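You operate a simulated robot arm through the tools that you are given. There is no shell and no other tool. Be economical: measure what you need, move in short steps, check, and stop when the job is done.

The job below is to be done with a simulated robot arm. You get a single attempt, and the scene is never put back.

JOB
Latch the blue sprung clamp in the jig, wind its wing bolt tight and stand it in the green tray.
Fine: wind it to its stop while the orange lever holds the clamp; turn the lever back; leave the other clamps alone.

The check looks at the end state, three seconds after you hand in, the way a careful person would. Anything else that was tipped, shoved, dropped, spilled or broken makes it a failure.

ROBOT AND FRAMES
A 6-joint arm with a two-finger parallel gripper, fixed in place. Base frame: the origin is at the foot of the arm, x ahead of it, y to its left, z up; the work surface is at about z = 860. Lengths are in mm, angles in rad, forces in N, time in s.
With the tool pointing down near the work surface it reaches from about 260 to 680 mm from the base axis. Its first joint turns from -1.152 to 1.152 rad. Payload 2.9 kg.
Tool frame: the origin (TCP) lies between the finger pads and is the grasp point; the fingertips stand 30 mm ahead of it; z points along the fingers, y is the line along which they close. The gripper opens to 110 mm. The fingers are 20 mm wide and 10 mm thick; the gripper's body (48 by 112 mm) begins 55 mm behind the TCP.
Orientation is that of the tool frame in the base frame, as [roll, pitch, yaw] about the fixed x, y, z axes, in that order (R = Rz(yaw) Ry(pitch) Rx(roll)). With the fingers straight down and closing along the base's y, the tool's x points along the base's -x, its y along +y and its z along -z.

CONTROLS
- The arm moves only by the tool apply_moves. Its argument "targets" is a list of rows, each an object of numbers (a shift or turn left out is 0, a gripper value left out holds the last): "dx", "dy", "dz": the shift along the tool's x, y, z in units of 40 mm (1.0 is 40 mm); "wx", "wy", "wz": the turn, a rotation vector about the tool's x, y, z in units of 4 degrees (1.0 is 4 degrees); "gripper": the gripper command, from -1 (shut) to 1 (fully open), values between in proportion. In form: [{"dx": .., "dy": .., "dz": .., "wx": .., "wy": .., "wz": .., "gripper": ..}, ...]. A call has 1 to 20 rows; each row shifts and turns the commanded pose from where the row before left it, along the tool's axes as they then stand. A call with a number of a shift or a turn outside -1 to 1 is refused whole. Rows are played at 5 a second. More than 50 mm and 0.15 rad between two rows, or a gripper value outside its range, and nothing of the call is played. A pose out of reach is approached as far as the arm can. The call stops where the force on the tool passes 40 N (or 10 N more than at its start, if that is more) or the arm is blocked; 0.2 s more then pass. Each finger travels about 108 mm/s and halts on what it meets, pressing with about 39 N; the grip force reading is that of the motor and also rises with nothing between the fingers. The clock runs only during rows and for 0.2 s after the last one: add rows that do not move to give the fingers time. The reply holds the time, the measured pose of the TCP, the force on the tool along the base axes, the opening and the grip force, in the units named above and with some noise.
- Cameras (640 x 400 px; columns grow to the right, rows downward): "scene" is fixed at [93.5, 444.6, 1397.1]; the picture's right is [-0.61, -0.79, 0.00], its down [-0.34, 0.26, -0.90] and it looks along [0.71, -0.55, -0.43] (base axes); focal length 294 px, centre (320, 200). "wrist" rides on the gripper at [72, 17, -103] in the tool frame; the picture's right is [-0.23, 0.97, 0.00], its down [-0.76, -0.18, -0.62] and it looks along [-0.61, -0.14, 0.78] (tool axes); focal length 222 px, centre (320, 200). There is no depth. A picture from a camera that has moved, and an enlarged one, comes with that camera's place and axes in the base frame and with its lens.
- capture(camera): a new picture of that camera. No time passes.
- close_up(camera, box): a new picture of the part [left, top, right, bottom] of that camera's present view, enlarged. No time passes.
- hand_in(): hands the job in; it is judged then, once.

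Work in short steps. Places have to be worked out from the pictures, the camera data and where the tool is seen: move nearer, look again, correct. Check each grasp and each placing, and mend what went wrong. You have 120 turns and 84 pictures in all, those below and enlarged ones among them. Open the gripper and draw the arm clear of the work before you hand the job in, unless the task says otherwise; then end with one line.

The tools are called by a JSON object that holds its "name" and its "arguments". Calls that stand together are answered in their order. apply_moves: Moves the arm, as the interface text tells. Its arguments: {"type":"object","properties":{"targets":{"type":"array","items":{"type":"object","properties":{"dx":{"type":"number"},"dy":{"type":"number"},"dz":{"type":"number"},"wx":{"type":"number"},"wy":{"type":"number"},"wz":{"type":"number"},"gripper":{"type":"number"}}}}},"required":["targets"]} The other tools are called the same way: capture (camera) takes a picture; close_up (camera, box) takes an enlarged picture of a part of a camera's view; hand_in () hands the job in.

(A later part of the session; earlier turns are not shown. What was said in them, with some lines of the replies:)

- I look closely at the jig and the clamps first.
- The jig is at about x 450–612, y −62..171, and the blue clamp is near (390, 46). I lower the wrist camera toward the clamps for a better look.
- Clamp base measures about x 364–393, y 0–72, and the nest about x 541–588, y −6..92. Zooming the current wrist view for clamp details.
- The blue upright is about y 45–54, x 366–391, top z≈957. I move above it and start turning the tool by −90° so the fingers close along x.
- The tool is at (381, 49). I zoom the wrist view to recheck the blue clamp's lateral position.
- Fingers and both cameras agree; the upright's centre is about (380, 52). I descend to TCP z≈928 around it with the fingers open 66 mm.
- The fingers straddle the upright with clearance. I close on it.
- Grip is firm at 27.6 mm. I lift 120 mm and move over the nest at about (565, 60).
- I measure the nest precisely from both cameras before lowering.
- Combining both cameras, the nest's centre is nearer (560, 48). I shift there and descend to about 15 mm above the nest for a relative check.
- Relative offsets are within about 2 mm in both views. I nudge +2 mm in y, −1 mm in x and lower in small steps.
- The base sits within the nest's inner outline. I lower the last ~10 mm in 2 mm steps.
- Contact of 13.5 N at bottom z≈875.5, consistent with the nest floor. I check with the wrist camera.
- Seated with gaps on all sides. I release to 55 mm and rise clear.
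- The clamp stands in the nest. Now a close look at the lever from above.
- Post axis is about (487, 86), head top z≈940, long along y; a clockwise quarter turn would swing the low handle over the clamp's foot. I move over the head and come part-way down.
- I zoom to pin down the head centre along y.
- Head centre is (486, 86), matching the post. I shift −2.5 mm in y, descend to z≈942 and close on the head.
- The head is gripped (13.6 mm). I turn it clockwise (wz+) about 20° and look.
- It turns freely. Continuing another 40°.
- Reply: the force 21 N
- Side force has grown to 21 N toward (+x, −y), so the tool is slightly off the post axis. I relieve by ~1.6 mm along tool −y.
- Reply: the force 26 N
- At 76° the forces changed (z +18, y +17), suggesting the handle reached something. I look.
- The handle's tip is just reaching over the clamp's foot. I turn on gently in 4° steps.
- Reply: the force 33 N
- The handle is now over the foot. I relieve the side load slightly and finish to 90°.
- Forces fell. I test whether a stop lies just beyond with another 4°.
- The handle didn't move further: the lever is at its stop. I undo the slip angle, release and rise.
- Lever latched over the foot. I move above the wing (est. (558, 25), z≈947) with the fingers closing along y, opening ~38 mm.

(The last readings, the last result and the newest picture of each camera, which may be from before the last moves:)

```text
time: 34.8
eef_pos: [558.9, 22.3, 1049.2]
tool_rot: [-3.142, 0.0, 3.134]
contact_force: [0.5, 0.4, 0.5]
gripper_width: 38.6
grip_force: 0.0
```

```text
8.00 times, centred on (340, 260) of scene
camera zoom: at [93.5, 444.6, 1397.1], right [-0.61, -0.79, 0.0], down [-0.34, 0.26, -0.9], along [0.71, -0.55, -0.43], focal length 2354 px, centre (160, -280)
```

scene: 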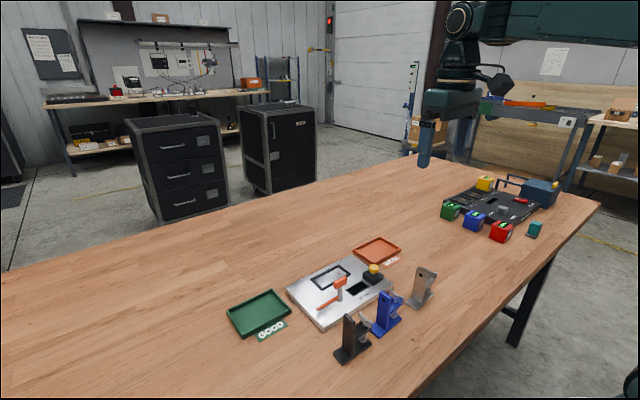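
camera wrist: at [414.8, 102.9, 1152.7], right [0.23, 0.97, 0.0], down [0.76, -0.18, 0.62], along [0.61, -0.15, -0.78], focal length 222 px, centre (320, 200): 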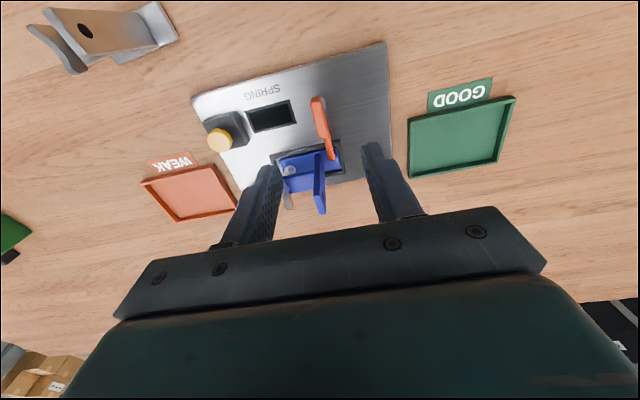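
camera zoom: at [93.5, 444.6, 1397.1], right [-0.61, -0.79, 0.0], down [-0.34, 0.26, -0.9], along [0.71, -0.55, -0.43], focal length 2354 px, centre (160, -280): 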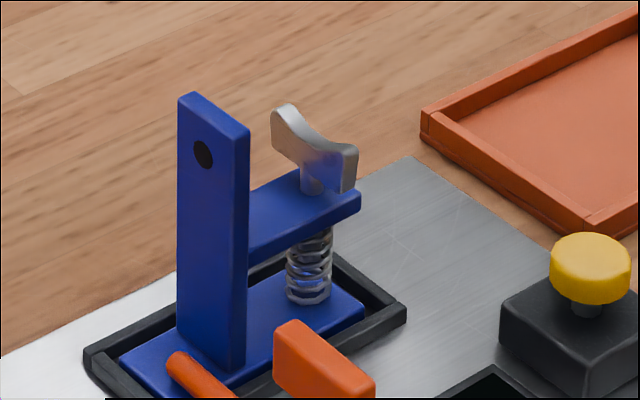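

Wing centre is about (558.5, 24), z 939–955, with the arm top at z≈928. I descend to TCP z≈966 (tips 936).

{"name": "apply_moves", "arguments": {"targets": [{"dy": 0.03, "dz": 0.5}, {"dz": 0.5}, {"dz": 0.5}, {"dz": 0.3}, {"dz": 0.28}, {}]}}

{"name": "close_up", "arguments": {"camera": "scene", "box": [315, 225, 365, 275]}}

{"name": "close_up", "arguments": {"camera": "wrist", "box": [240, 90, 420, 240]}}

```text
time: 36.2
eef_pos: [557.1, 23.4, 965.5]
tool_rot: [3.141, 0.0, 3.135]
contact_force: [-0.5, 0.7, 0.2]
gripper_width: 38.5
grip_force: 0.1
```

```text
8.00 times, centred on (340, 250) of scene
camera zoom: at [93.5, 444.6, 1397.1], right [-0.61, -0.79, 0.0], down [-0.34, 0.26, -0.9], along [0.71, -0.55, -0.43], focal length 2354 px, centre (160, -200)
```

zoom: 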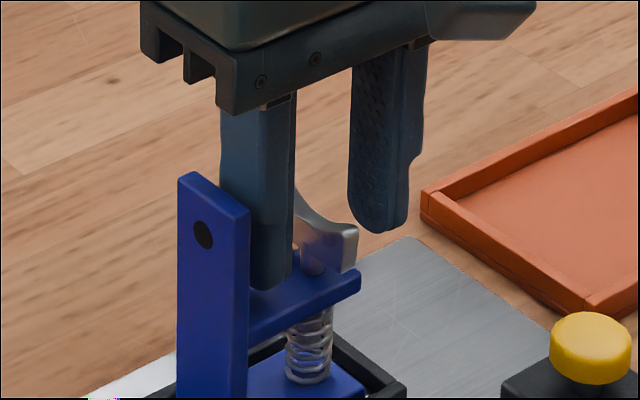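

```text
2.67 times, centred on (330, 165) of wrist
camera zoom: at [485.3, 42.0, 1068.4], right [0.23, 0.97, 0.0], down [0.76, -0.18, 0.62], along [0.61, -0.15, -0.78], focal length 592 px, centre (293, 293)
```

zoom: 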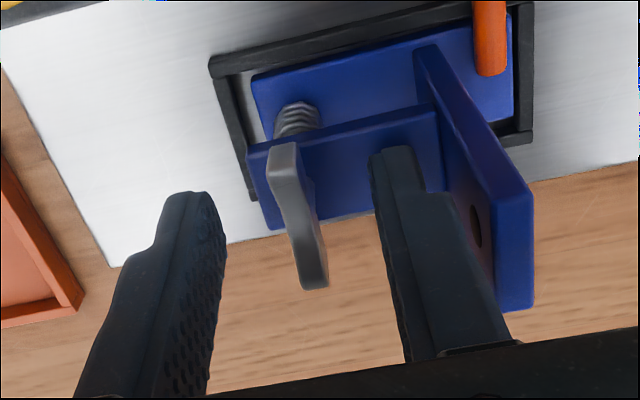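

The wing is centred between the fingers. I close on it.

{"name": "apply_moves", "arguments": {"targets": [{"gripper": -0.7}, {"gripper": -1}, {}, {}]}}

{"name": "close_up", "arguments": {"camera": "scene", "box": [315, 225, 365, 275]}}

```text
time: 37.2
eef_pos: [556.9, 25.2, 964.8]
tool_rot: [-3.14, 0.001, 3.133]
contact_force: [1.6, -0.8, -0.1]
gripper_width: 6.1
grip_force: 38.9
```

```text
8.00 times, centred on (340, 250) of scene
camera zoom: at [93.5, 444.6, 1397.1], right [-0.61, -0.79, 0.0], down [-0.34, 0.26, -0.9], along [0.71, -0.55, -0.43], focal length 2354 px, centre (160, -200)
```

zoom: 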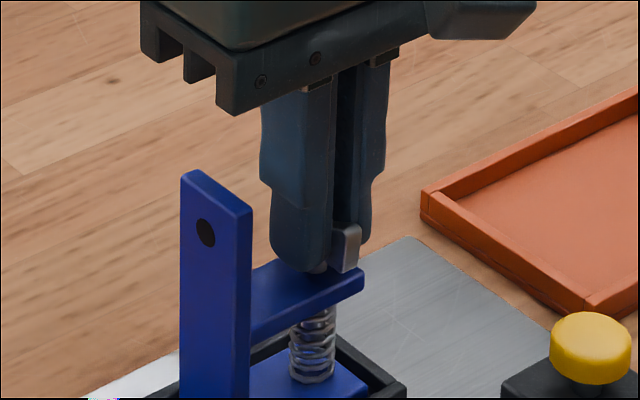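

Wing gripped (6.1 mm). I wind clockwise 32° and check.

{"name": "apply_moves", "arguments": {"targets": [{"wz": 1}, {"wz": 1}, {"wz": 1}, {"wz": 1}, {"wz": 1}, {"wz": 1}, {"wz": 1}, {"wz": 1}, {}]}}

{"name": "close_up", "arguments": {"camera": "scene", "box": [315, 225, 365, 275]}}

```text
time: 39.2
eef_pos: [557.1, 24.4, 965.1]
tool_rot: [3.14, -0.001, 2.575]
contact_force: [-0.2, 1.0, 0.2]
gripper_width: 6.1
grip_force: 38.9
```

```text
8.00 times, centred on (340, 250) of scene
camera zoom: at [93.5, 444.6, 1397.1], right [-0.61, -0.79, 0.0], down [-0.34, 0.26, -0.9], along [0.71, -0.55, -0.43], focal length 2354 px, centre (160, -200)
```

zoom: 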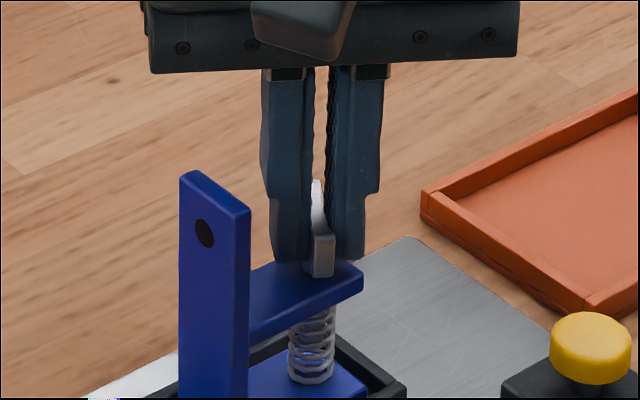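

The wing follows freely. Continuing.

{"name": "apply_moves", "arguments": {"targets": [{"wz": 1}, {"wz": 1}, {"wz": 1}, {"wz": 1}, {"wz": 1}, {"wz": 1}, {"wz": 1}, {"wz": 1}, {"wz": 1}, {"wz": 1}, {"wz": 1}, {"wz": 1}, {"wz": 1}, {"wz": 1}, {}]}}

{"name": "close_up", "arguments": {"camera": "scene", "box": [315, 225, 365, 275]}}

```text
time: 42.4
eef_pos: [556.6, 25.1, 964.9]
tool_rot: [3.141, 0.0, 1.598]
contact_force: [0.4, -0.1, 0.2]
gripper_width: 6.1
grip_force: 38.7
```

```text
8.00 times, centred on (340, 250) of scene
camera zoom: at [93.5, 444.6, 1397.1], right [-0.61, -0.79, 0.0], down [-0.34, 0.26, -0.9], along [0.71, -0.55, -0.43], focal length 2354 px, centre (160, -200)
```

zoom: 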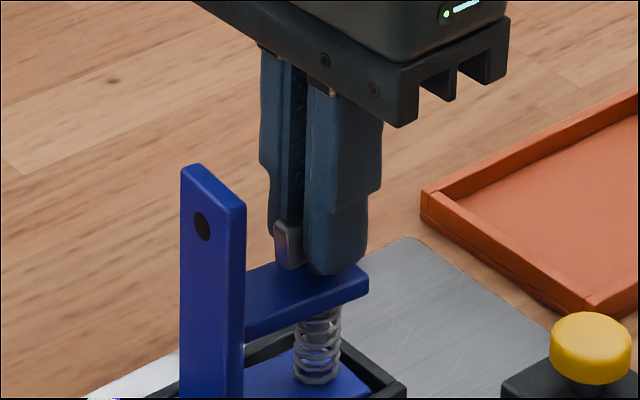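

The clamp took up a little nest play, but holds. Continuing.

{"name": "apply_moves", "arguments": {"targets": [{"wz": 1}, {"wz": 1}, {"wz": 1}, {"wz": 1}, {"wz": 1}, {"wz": 1}, {"wz": 1}, {"wz": 1}, {"wz": 1}, {"wz": 1}, {"wz": 1}, {"wz": 1}, {}]}}

{"name": "close_up", "arguments": {"camera": "scene", "box": [310, 225, 370, 295]}}

```text
time: 45.2
eef_pos: [558.4, 25.3, 965.7]
tool_rot: [3.139, -0.002, 0.759]
contact_force: [10.6, -1.3, 2.2]
gripper_width: 6.1
grip_force: 39.6
```

```text
5.71 times, centred on (340, 260) of scene
camera zoom: at [93.7, 444.5, 1397.1], right [-0.61, -0.79, 0.0], down [-0.34, 0.26, -0.9], along [0.71, -0.55, -0.43], focal length 1682 px, centre (206, -143)
```

zoom: 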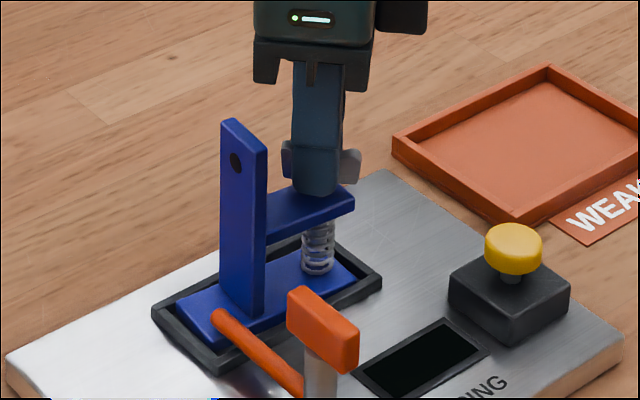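

Total 136°; a 10 N side force has appeared. I continue in a shorter batch.

{"name": "apply_moves", "arguments": {"targets": [{"wz": 1}, {"wz": 1}, {"wz": 1}, {"wz": 1}, {}]}}

{"name": "close_up", "arguments": {"camera": "scene", "box": [310, 225, 370, 295]}}

```text
time: 46.4
eef_pos: [557.2, 24.7, 965.2]
tool_rot: [3.141, -0.001, 0.482]
contact_force: [10.9, 0.6, 6.2]
gripper_width: 6.0
grip_force: 39.2
```

```text
5.71 times, centred on (340, 260) of scene
camera zoom: at [93.6, 444.6, 1397.0], right [-0.61, -0.79, 0.0], down [-0.34, 0.26, -0.9], along [0.71, -0.55, -0.43], focal length 1682 px, centre (206, -143)
```

zoom: 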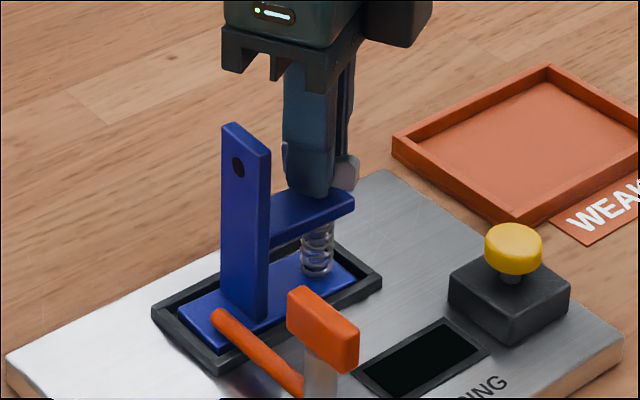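

{"name": "apply_moves", "arguments": {"targets": [{"wz": 1}, {"wz": 1}, {"wz": 1}, {"wz": 1}, {}]}}

{"name": "close_up", "arguments": {"camera": "scene", "box": [315, 225, 365, 275]}}

```text
time: 47.6
eef_pos: [557.3, 23.8, 964.8]
tool_rot: [3.14, -0.002, 0.2]
contact_force: [10.7, -10.9, 8.0]
gripper_width: 10.0
grip_force: 39.1
```

```text
8.00 times, centred on (340, 250) of scene
camera zoom: at [93.6, 444.3, 1397.1], right [-0.61, -0.79, 0.0], down [-0.34, 0.26, -0.9], along [0.71, -0.55, -0.43], focal length 2354 px, centre (160, -200)
```

zoom: 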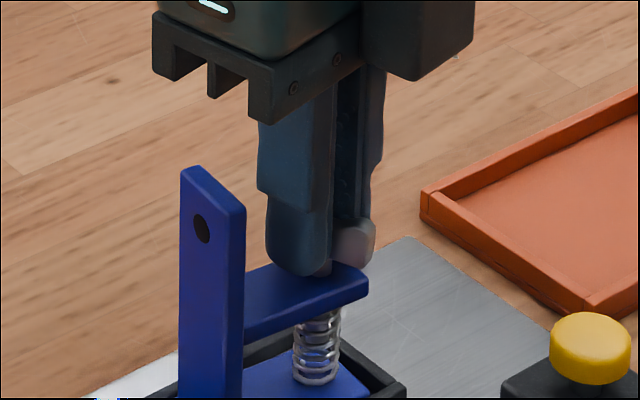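

Width grew to 10 mm: the wing no longer follows, so it likely met its stop near yaw 0.4 (~157° wound). I realign, squeeze and press again to confirm.

{"name": "apply_moves", "arguments": {"targets": [{"wz": -1}, {"wz": -1}, {"wz": -1}, {}, {}]}}

{"name": "apply_moves", "arguments": {"targets": [{"wz": 0.5}, {"wz": 0.5}, {}]}}

{"name": "apply_moves", "arguments": {"targets": [{"wz": 0.5}, {"wz": 0.5}, {}]}}

```text
time: 48.8
eef_pos: [557.2, 24.3, 964.6]
tool_rot: [-3.141, 0.0, 0.414]
contact_force: [6.2, 0.1, 4.0]
gripper_width: 6.3
grip_force: 38.9
```

```text
time: 49.6
eef_pos: [557.0, 24.9, 965.8]
tool_rot: [3.14, 0.001, 0.345]
contact_force: [3.4, 1.3, 0.5]
gripper_width: 7.1
grip_force: 38.8
```

```text
time: 50.4
eef_pos: [555.6, 25.2, 965.3]
tool_rot: [3.14, 0.0, 0.272]
contact_force: [3.2, 3.6, -1.9]
gripper_width: 8.4
grip_force: 39.1
```

Width vs angle fits a wing fixed at yaw ≈0.40 – it's at its stop. I realign, open to 38 mm and rise to look.

{"name": "apply_moves", "arguments": {"targets": [{"wz": -1}, {"wz": -0.9}, {}, {"gripper": -0.6}, {"gripper": -0.3}, {}, {"dz": -0.4}, {"dz": -0.6}, {"dz": -0.7}, {"dz": -0.7}, {}]}}

{"name": "close_up", "arguments": {"camera": "scene", "box": [310, 230, 370, 300]}}

{"name": "capture", "arguments": {"camera": "wrist"}}

```text
time: 52.8
eef_pos: [557.0, 26.5, 1060.3]
tool_rot: [3.14, -0.001, 0.404]
contact_force: [0.4, 0.5, 0.1]
gripper_width: 38.4
grip_force: 0.0
```

```text
5.71 times, centred on (340, 265) of scene
camera zoom: at [93.5, 444.6, 1397.1], right [-0.61, -0.79, 0.0], down [-0.34, 0.26, -0.9], along [0.71, -0.55, -0.43], focal length 1682 px, centre (206, -171)
```

zoom: 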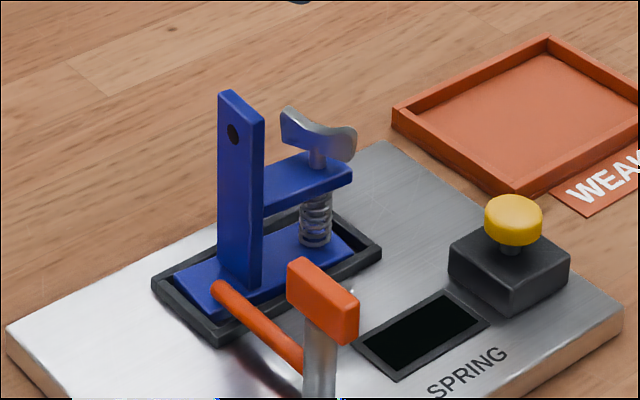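

```text
27 pictures are left
camera wrist: at [631.0, 40.0, 1163.3], right [0.17, -0.98, 0.0], down [-0.77, -0.14, 0.62], along [-0.61, -0.11, -0.78], focal length 222 px, centre (320, 200)
```

wrist: 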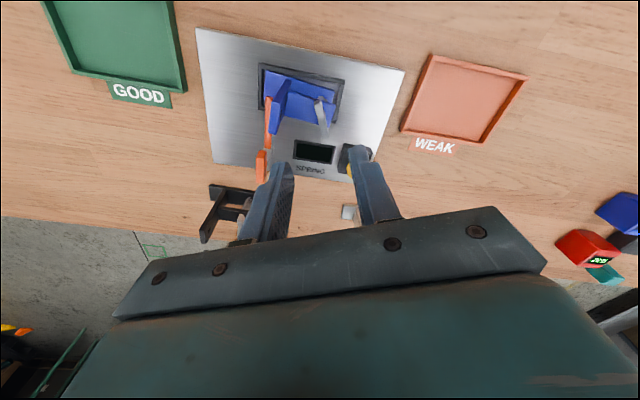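

The wing has turned and stays put; clamp stands under the lever. Now I go back over the lever head with the fingers closing along y (yaw 0).

{"name": "apply_moves", "arguments": {"targets": [{"wz": 1}, {"wz": 1}, {"wz": 1}, {"wz": 1}, {"wz": 1}, {"wz": 0.8}, {"dx": -0.6, "dy": -0.5}, {"dx": -0.6, "dy": -0.5}, {"dx": -0.56, "dy": -0.47}, {"dz": 0.7}, {"dz": 0.7}, {}]}}

{"name": "close_up", "arguments": {"camera": "wrist", "box": [230, 60, 410, 220]}}

{"name": "close_up", "arguments": {"camera": "scene", "box": [310, 230, 370, 310]}}

```text
time: 55.4
eef_pos: [566.8, 15.0, 1088.0]
tool_rot: [3.106, 0.012, 0.007]
contact_force: [0.7, 0.4, 0.2]
gripper_width: 38.6
grip_force: 0.1
out of reach, approached as far as the arm can: row 4, 5, 6, 7, 8, 9, 10, 11
```

```text
2.50 times, centred on (320, 140) of wrist
camera zoom: at [640.9, 4.5, 1190.5], right [-0.22, -0.98, 0.04], down [-0.76, 0.19, 0.62], along [-0.62, 0.11, -0.78], focal length 555 px, centre (320, 350)
```

zoom: 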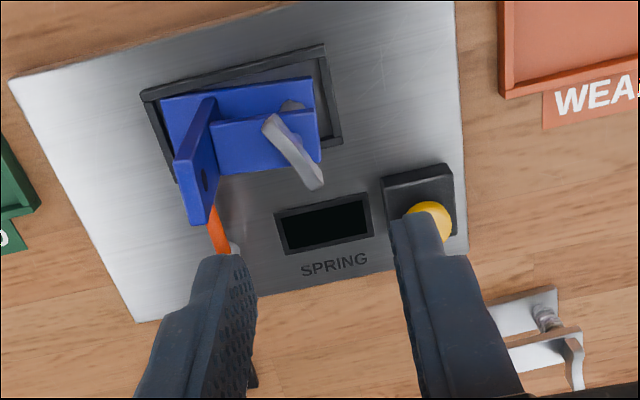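

```text
5.00 times, centred on (340, 270) of scene
camera zoom: at [93.5, 444.6, 1397.1], right [-0.61, -0.79, 0.0], down [-0.34, 0.26, -0.9], along [0.71, -0.55, -0.43], focal length 1472 px, centre (220, -150)
```

zoom: 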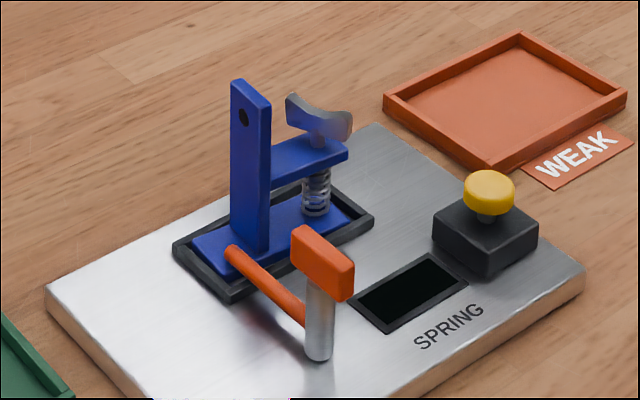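

The wrist's joint limit blocks yaw 0 here. I raise the command and rotate back the other way (toward yaw π), which worked before.

{"name": "apply_moves", "arguments": {"targets": [{"dz": -0.7}, {"dz": -0.7}, {"wz": -1}, {"wz": -1}, {"wz": -1}, {"wz": -1}, {"wz": -1}, {"wz": -1}, {"wz": -1}, {"wz": -1}, {}]}}

```text
time: 57.8
eef_pos: [570.7, 15.4, 1149.5]
tool_rot: [-3.141, 0.001, 0.561]
contact_force: [0.2, -0.1, -0.4]
gripper_width: 38.6
grip_force: 0.0
out of reach, approached as far as the arm can: row 1
```

Reachable again. I continue rotating to yaw π.

{"name": "apply_moves", "arguments": {"targets": [{"wz": -1}, {"wz": -1}, {"wz": -1}, {"wz": -1}, {"wz": -1}, {"wz": -1}, {"wz": -1}, {"wz": -1}, {"wz": -1}, {"wz": -1}, {"wz": -1}, {"wz": -1}, {"wz": -1}, {"wz": -1}, {"wz": -1}, {"wz": -1}, {"wz": -1}, {"wz": -1}, {"wz": -1}, {"wz": -1}]}}

{"name": "apply_moves", "arguments": {"targets": [{"wz": -1}, {"wz": -1}, {"wz": -1}, {"wz": -1}, {"wz": -1}, {"wz": -1}, {"wz": -1}, {"wz": -1}, {"wz": -1}, {"wz": -1}, {"wz": -1}, {"wz": -1}, {"wz": -1}, {"wz": -1}, {"wz": -1}, {"wz": -1}, {"wz": -1}, {}]}}

```text
time: 62.0
eef_pos: [571.3, 13.0, 1148.8]
tool_rot: [-3.14, -0.001, 1.956]
contact_force: [0.0, 0.0, -0.2]
gripper_width: 38.4
grip_force: 0.1
```

```text
time: 65.8
eef_pos: [570.4, 14.6, 1148.9]
tool_rot: [-3.141, 0.0, -3.139]
contact_force: [-0.5, -0.5, -0.4]
gripper_width: 38.5
grip_force: 0.1
```

Now over the lever head, descending to z≈1000.

{"name": "apply_moves", "arguments": {"targets": [{"dx": 0.7, "dy": 0.59}, {"dx": 0.7, "dy": 0.59}, {"dx": 0.7, "dy": 0.59}, {"dz": 0.9}, {"dz": 0.9}, {"dz": 0.9}, {"dz": 0.9}, {}]}}

{"name": "close_up", "arguments": {"camera": "wrist", "box": [240, 70, 400, 220]}}

```text
time: 67.6
eef_pos: [485.5, 83.2, 1004.0]
tool_rot: [3.141, -0.001, -3.14]
contact_force: [-0.1, -0.1, 0.8]
gripper_width: 38.4
grip_force: 0.1
```

```text
2.67 times, centred on (320, 145) of wrist
camera zoom: at [413.9, 101.3, 1107.0], right [0.23, 0.97, 0.0], down [0.76, -0.18, 0.62], along [0.61, -0.14, -0.78], focal length 592 px, centre (320, 347)
```

zoom: 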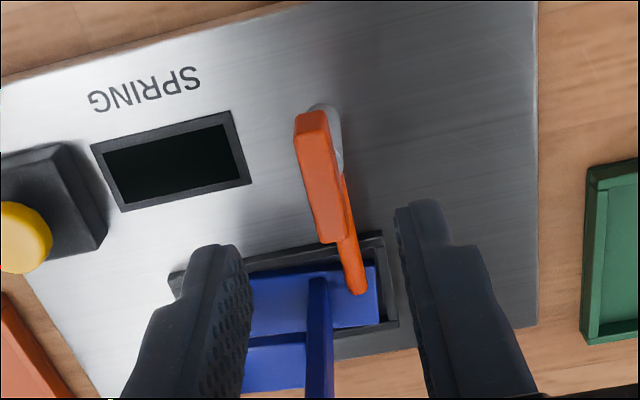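

Head is between the fingers. I descend and grip it.

{"name": "apply_moves", "arguments": {"targets": [{"dx": -0.01, "dy": 0.05, "dz": 0.5}, {"dz": 0.5}, {"dz": 0.5}, {}, {"gripper": -0.7}, {"gripper": -1}, {}, {}]}}

{"name": "apply_moves", "arguments": {"targets": [{"wz": -1}, {"wz": -1}, {"wz": -1}, {"wz": -1}, {"wz": -1}, {}]}}

{"name": "close_up", "arguments": {"camera": "scene", "box": [310, 230, 370, 310]}}

```text
time: 69.4
eef_pos: [488.3, 82.6, 945.3]
tool_rot: [3.141, 0.0, 3.139]
contact_force: [1.0, -9.0, -2.4]
gripper_width: 13.3
grip_force: 44.3
```

```text
time: 70.8
eef_pos: [486.8, 85.7, 943.9]
tool_rot: [-3.142, -0.002, -2.792]
contact_force: [13.2, -16.9, -29.5]
gripper_width: 13.4
grip_force: 44.2
```

```text
5.00 times, centred on (340, 270) of scene
camera zoom: at [94.2, 444.2, 1397.1], right [-0.61, -0.79, 0.0], down [-0.34, 0.26, -0.9], along [0.71, -0.55, -0.43], focal length 1472 px, centre (220, -150)
```

zoom: 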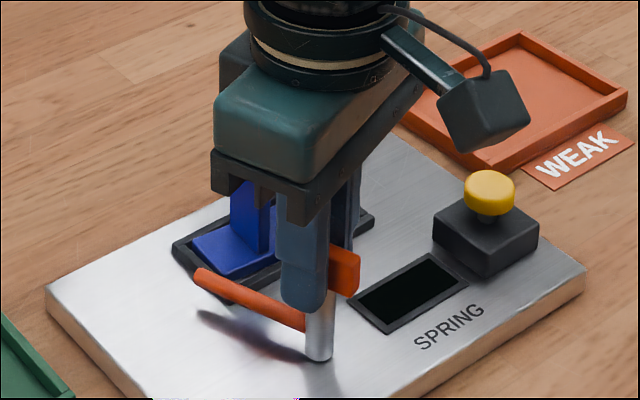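

The lever turns back; I relieve the vertical and side load, then continue.

{"name": "apply_moves", "arguments": {"targets": [{"dx": -0.015, "dy": -0.045, "dz": 0.06}, {}, {"wz": -1}, {"wz": -1}, {"wz": -1}, {"wz": -1}, {}]}}

```text
time: 72.4
eef_pos: [488.7, 85.4, 943.7]
tool_rot: [3.14, -0.001, -2.509]
contact_force: [-17.6, -4.9, 26.0]
gripper_width: 13.4
grip_force: 45.2
```

{"name": "apply_moves", "arguments": {"targets": [{"dx": 0.03, "dy": 0.022, "dz": -0.03}, {}, {"wz": -1}, {"wz": -1}, {"wz": -1}, {"wz": -1}, {}]}}

```text
time: 74.0
eef_pos: [486.1, 85.4, 942.9]
tool_rot: [3.141, 0.001, -2.231]
contact_force: [-4.5, 9.0, -1.1]
gripper_width: 13.7
grip_force: 45.4
```

Forces are low. Continuing the turn back (about 38° left).

{"name": "apply_moves", "arguments": {"targets": [{"wz": -1}, {"wz": -1}, {"wz": -1}, {"wz": -1}, {"wz": -1}, {}]}}

{"name": "apply_moves", "arguments": {"targets": [{"wz": -1}, {"wz": -1}, {"wz": -1}, {"wz": -1}, {"wz": -0.5}, {}]}}

{"name": "close_up", "arguments": {"camera": "scene", "box": [300, 230, 370, 320]}}

```text
time: 75.4
eef_pos: [485.9, 86.9, 945.7]
tool_rot: [3.137, 0.003, -1.881]
contact_force: [-11.3, 23.1, -0.8]
gripper_width: 13.4
grip_force: 45.0
```

```text
time: 76.8
eef_pos: [485.3, 85.3, 943.7]
tool_rot: [3.137, 0.001, -1.565]
contact_force: [-25.9, 20.6, 10.7]
gripper_width: 13.7
grip_force: 45.1
```

```text
4.44 times, centred on (335, 275) of scene
camera zoom: at [92.6, 445.1, 1396.9], right [-0.61, -0.79, 0.0], down [-0.34, 0.26, -0.9], along [0.72, -0.55, -0.43], focal length 1308 px, centre (253, -133)
```

zoom: 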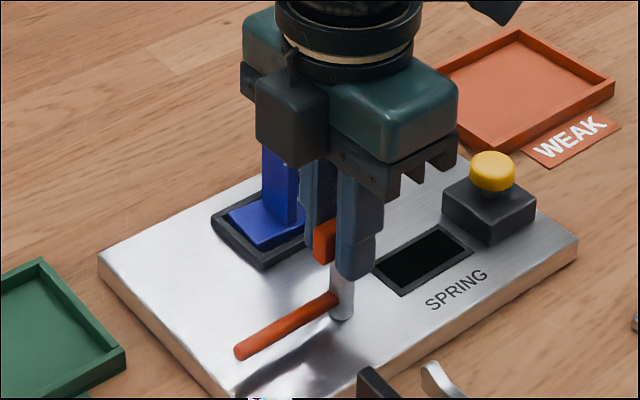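

Lever is essentially at its start position. I relieve the load and add a couple of degrees to be sure it's home.

{"name": "apply_moves", "arguments": {"targets": [{"dx": -0.05, "dy": 0.06, "dz": -0.01}, {}, {"wz": -0.6}, {}]}}

{"name": "apply_moves", "arguments": {"targets": [{"wz": 0.5}, {}, {"gripper": -0.5}, {"gripper": -0.2}, {}, {"dz": -0.4}, {"dz": -0.7}, {"dz": -0.7}, {"dz": -0.7}, {"dz": -0.7}, {}]}}

{"name": "close_up", "arguments": {"camera": "scene", "box": [300, 230, 370, 320]}}

```text
time: 77.8
eef_pos: [484.3, 85.6, 945.2]
tool_rot: [-3.139, 0.0, -1.53]
contact_force: [-0.1, 6.9, -6.8]
gripper_width: 13.5
grip_force: 44.4
```

```text
time: 80.2
eef_pos: [485.4, 87.2, 1073.4]
tool_rot: [-3.141, 0.0, -1.564]
contact_force: [-0.4, -0.3, 0.1]
gripper_width: 44.3
grip_force: 0.0
```

```text
4.44 times, centred on (335, 275) of scene
camera zoom: at [93.5, 444.6, 1397.1], right [-0.61, -0.79, 0.0], down [-0.34, 0.26, -0.9], along [0.71, -0.55, -0.43], focal length 1308 px, centre (253, -133)
```

zoom: 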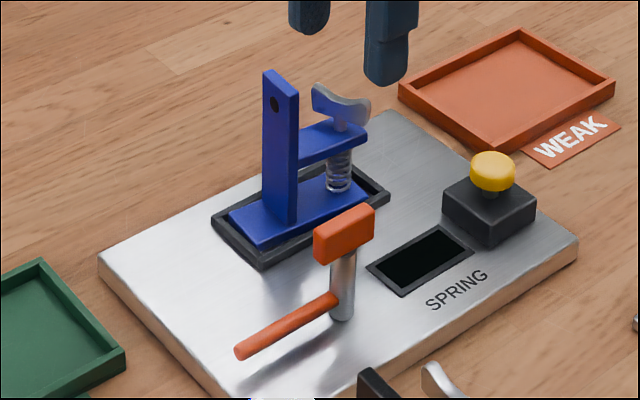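

Lever is home. I move above the clamp's upright (≈(558, 66)) with 55 mm opening and look.

{"name": "apply_moves", "arguments": {"targets": [{"dx": 0.18, "dy": -0.6, "gripper": 0.0}, {"dx": 0.18, "dy": -0.6}, {"dx": 0.18, "dy": -0.61}, {}]}}

{"name": "close_up", "arguments": {"camera": "wrist", "box": [230, 20, 430, 190]}}

```text
time: 81.2
eef_pos: [556.9, 63.9, 1071.9]
tool_rot: [3.141, 0.001, -1.565]
contact_force: [0.6, 0.3, -0.2]
gripper_width: 55.2
grip_force: 0.0
```

```text
2.35 times, centred on (330, 105) of wrist
camera zoom: at [541.8, -6.9, 1175.3], right [-0.98, 0.22, 0.0], down [0.17, 0.76, 0.62], along [0.14, 0.61, -0.78], focal length 523 px, centre (296, 424)
```

zoom: 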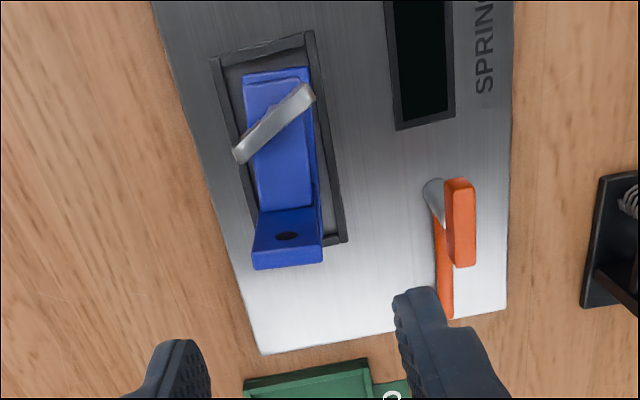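

The clamp sits rotated ~4.5° clockwise, its upright near (563, 66). I match the tool (wz +1.1), shift and descend to z≈947.

{"name": "apply_moves", "arguments": {"targets": [{"dx": -0.03, "dy": -0.15}, {"wz": 0.9}, {"dz": 0.7}, {"dz": 0.7}, {"dz": 0.7}, {"dz": 0.6}, {"dz": 0.42}, {}]}}

{"name": "capture", "arguments": {"camera": "wrist"}}

```text
time: 83.0
eef_pos: [562.6, 67.4, 949.2]
tool_rot: [-3.141, 0.001, -1.626]
contact_force: [0.5, -0.4, 0.7]
gripper_width: 54.9
grip_force: 0.1
```

```text
19 pictures are left
camera wrist: at [542.6, -3.7, 1052.0], right [-0.96, 0.28, 0.0], down [0.22, 0.75, 0.62], along [0.18, 0.6, -0.78], focal length 222 px, centre (320, 200)
```

wrist: 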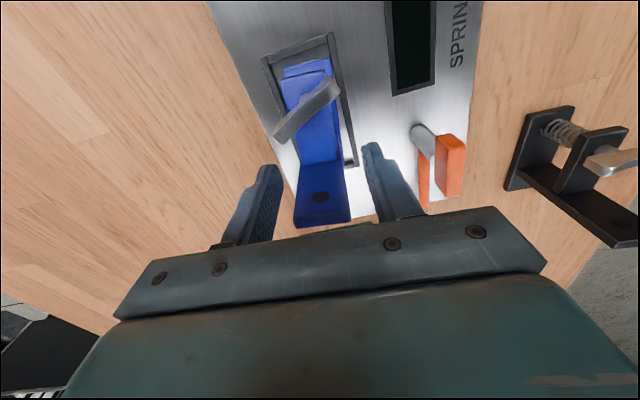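

The upright is centred between the fingers. I grip and check.

{"name": "apply_moves", "arguments": {"targets": [{"gripper": -0.3}, {"gripper": -0.7}, {"gripper": -1}, {}, {}]}}

{"name": "apply_moves", "arguments": {"targets": [{"dz": -0.2}, {"dz": -0.3}, {"dz": -0.5}, {"dz": -0.7}, {"dz": -0.7}, {"dz": -0.7}, {}]}}

{"name": "close_up", "arguments": {"camera": "scene", "box": [220, 170, 400, 340]}}

```text
time: 84.2
eef_pos: [562.0, 65.9, 949.1]
tool_rot: [3.139, 0.0, -1.626]
contact_force: [-3.4, -1.6, -0.5]
gripper_width: 27.7
grip_force: 39.1
```

```text
time: 85.8
eef_pos: [562.9, 67.2, 1072.5]
tool_rot: [3.141, 0.0, -1.625]
contact_force: [0.2, -0.2, -2.7]
gripper_width: 27.7
grip_force: 38.5
```

```text
2.35 times, centred on (310, 255) of scene
camera zoom: at [93.5, 444.6, 1397.1], right [-0.61, -0.79, 0.0], down [-0.34, 0.26, -0.9], along [0.71, -0.55, -0.43], focal length 692 px, centre (344, 71)
```

zoom: 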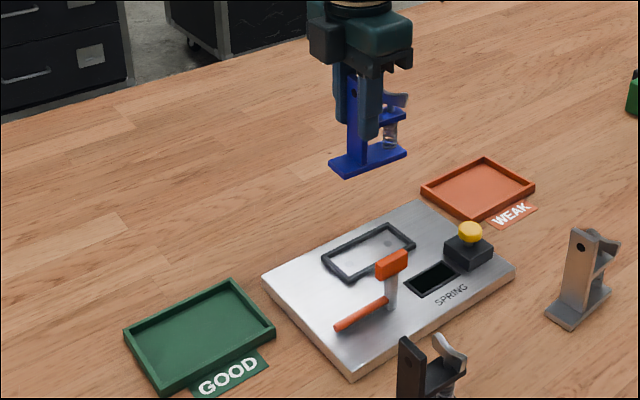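

Clamp lifted upright. I square the yaw and carry it over the green tray (TCP ≈ (577, 260)).

{"name": "apply_moves", "arguments": {"targets": [{"wz": -0.8}, {"dx": -0.6, "dy": -0.05}, {"dx": -0.6, "dy": -0.05}, {"dx": -0.6, "dy": -0.05}, {"dx": -0.6, "dy": -0.05}, {"dx": -0.6, "dy": -0.05}, {"dx": -0.6, "dy": -0.05}, {"dx": -0.6, "dy": -0.05}, {"dx": -0.6}, {}]}}

{"name": "apply_moves", "arguments": {"targets": [{"dz": 0.6}, {"dz": 0.6}, {"dz": 0.6}, {"dz": 0.4}, {}]}}

{"name": "close_up", "arguments": {"camera": "scene", "box": [200, 220, 320, 350]}}

{"name": "capture", "arguments": {"camera": "wrist"}}

```text
time: 88.0
eef_pos: [576.6, 259.1, 1071.3]
tool_rot: [3.141, 0.0, -1.571]
contact_force: [-0.3, 0.7, -2.2]
gripper_width: 27.9
grip_force: 39.0
```

```text
time: 89.2
eef_pos: [578.7, 258.5, 983.2]
tool_rot: [3.141, 0.001, -1.57]
contact_force: [0.2, -0.2, -1.8]
gripper_width: 27.9
grip_force: 39.4
```

```text
3.08 times, centred on (260, 285) of scene
camera zoom: at [93.5, 444.6, 1397.0], right [-0.61, -0.79, 0.0], down [-0.34, 0.26, -0.9], along [0.71, -0.55, -0.43], focal length 906 px, centre (505, -62)
```

zoom: 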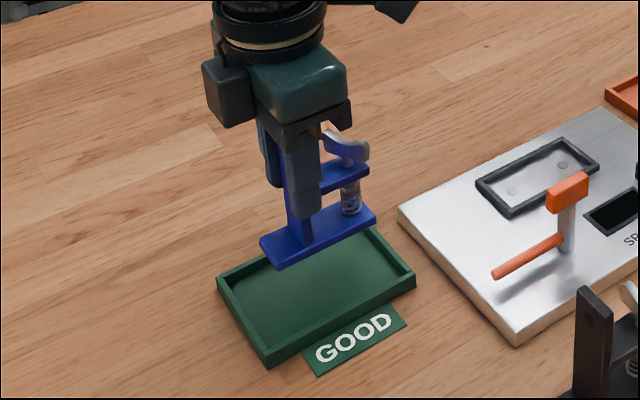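

```text
16 pictures are left
camera wrist: at [562.0, 188.0, 1088.0], right [-0.97, 0.23, 0.0], down [0.18, 0.76, 0.62], along [0.14, 0.61, -0.78], focal length 222 px, centre (320, 200)
```

wrist: 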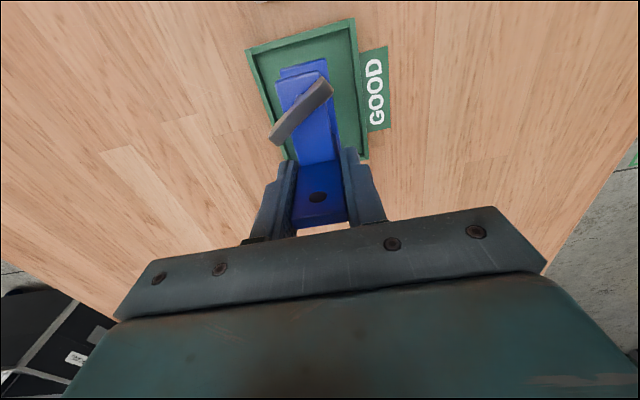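

Base is over the tray's middle. I nudge +4 mm in y, lower 36 mm, then creep down until contact.

{"name": "apply_moves", "arguments": {"targets": [{"dx": -0.1}, {"dz": 0.4}, {"dz": 0.3}, {"dz": 0.2}, {"dz": 0.05}, {"dz": 0.05}, {}]}}

{"name": "apply_moves", "arguments": {"targets": [{"dz": 0.04}, {"dz": 0.04}, {}]}}

{"name": "close_up", "arguments": {"camera": "scene", "box": [220, 250, 300, 350]}}

```text
time: 90.8
eef_pos: [578.1, 264.8, 944.0]
tool_rot: [3.14, 0.0, -1.57]
contact_force: [-0.1, -0.9, -2.3]
gripper_width: 28.0
grip_force: 38.6
```

```text
time: 91.6
eef_pos: [576.5, 263.8, 940.1]
tool_rot: [3.141, -0.001, -1.57]
contact_force: [0.2, 0.1, -2.0]
gripper_width: 27.8
grip_force: 39.7
```

```text
4.00 times, centred on (260, 300) of scene
camera zoom: at [93.5, 444.6, 1397.0], right [-0.61, -0.79, 0.0], down [-0.34, 0.26, -0.9], along [0.71, -0.55, -0.43], focal length 1177 px, centre (560, -200)
```

zoom: 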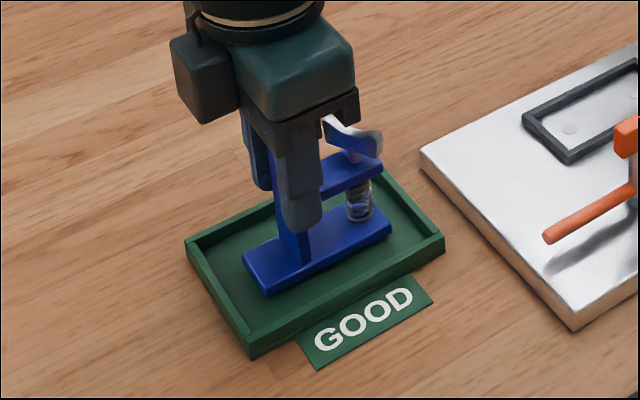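

Close to the floor. I creep down in 1.2 mm steps.

{"name": "apply_moves", "arguments": {"targets": [{"dz": 0.03}, {"dz": 0.03}, {"dz": 0.03}, {}]}}

{"name": "apply_moves", "arguments": {"targets": [{"dz": 0.03}, {"dz": 0.03}, {}]}}

```text
time: 92.6
eef_pos: [576.9, 262.8, 936.2]
tool_rot: [3.14, 0.0, -1.571]
contact_force: [-1.4, 0.3, 1.0]
gripper_width: 27.9
grip_force: 39.7
```

```text
time: 93.4
eef_pos: [576.8, 262.8, 937.5]
tool_rot: [-3.138, 0.002, -1.572]
contact_force: [-5.9, -1.1, 21.0]
gripper_width: 27.8
grip_force: 39.2
```

Contact on the tray floor (21 N). I ease up 1.5 mm, release slowly and rise.

{"name": "apply_moves", "arguments": {"targets": [{"dz": -0.04}, {}, {"gripper": -0.4}, {"gripper": -0.2}, {"gripper": 0.0}, {}, {"dz": -0.4}, {"dz": -0.7}, {"dz": -0.8}, {"dz": -0.9}, {"dz": -0.9}, {}]}}

{"name": "close_up", "arguments": {"camera": "scene", "box": [220, 230, 300, 350]}}

{"name": "capture", "arguments": {"camera": "scene"}}

{"name": "capture", "arguments": {"camera": "wrist"}}

```text
time: 96.0
eef_pos: [576.1, 263.2, 1084.5]
tool_rot: [-3.141, 0.0, -1.571]
contact_force: [-0.6, -0.2, -0.1]
gripper_width: 54.6
grip_force: 0.1
```

```text
3.33 times, centred on (260, 290) of scene
camera zoom: at [93.5, 444.6, 1397.1], right [-0.61, -0.79, 0.0], down [-0.34, 0.26, -0.9], along [0.71, -0.55, -0.43], focal length 981 px, centre (520, -100)
```

zoom: 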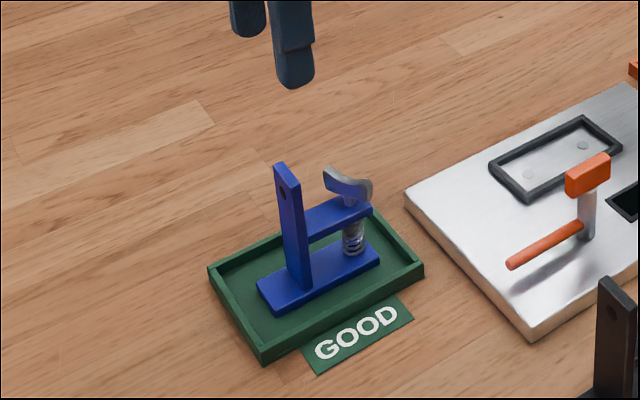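

```text
13 pictures are left
```

scene: 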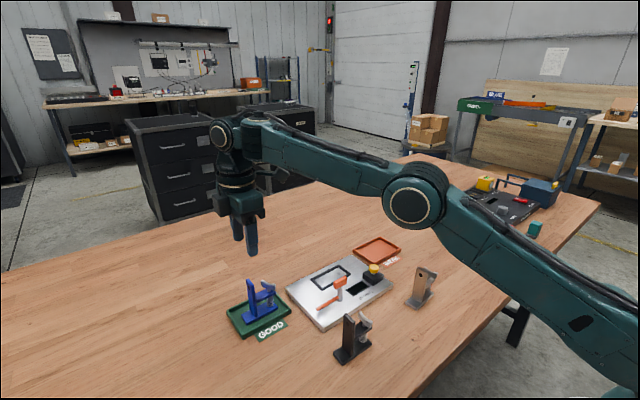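

```text
12 pictures are left
camera wrist: at [559.8, 191.3, 1187.8], right [-0.97, 0.23, 0.0], down [0.18, 0.76, 0.62], along [0.14, 0.61, -0.78], focal length 222 px, centre (320, 200)
```

wrist: 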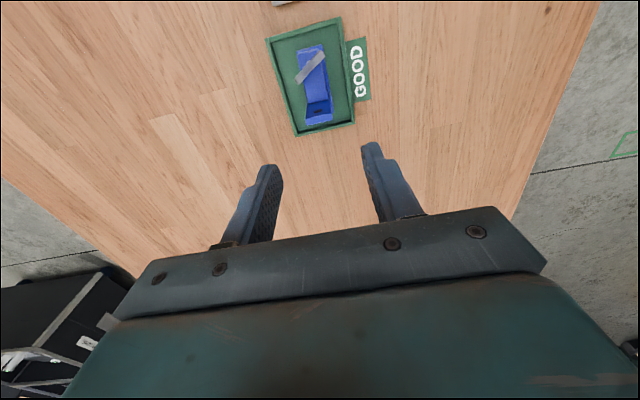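

The clamp stands upright in the green tray with its wing still in the wound position. The lever is back, the other clamps are untouched, and the arm is clear, so I hand in.

{"name": "hand_in", "arguments": {}}

```text
The job is handed in.
```

The blue clamp was latched in the jig, wound until the wing stopped turning (about 157° clockwise) and stood upright in the green tray; the lever is turned back and the other clamps were not touched.
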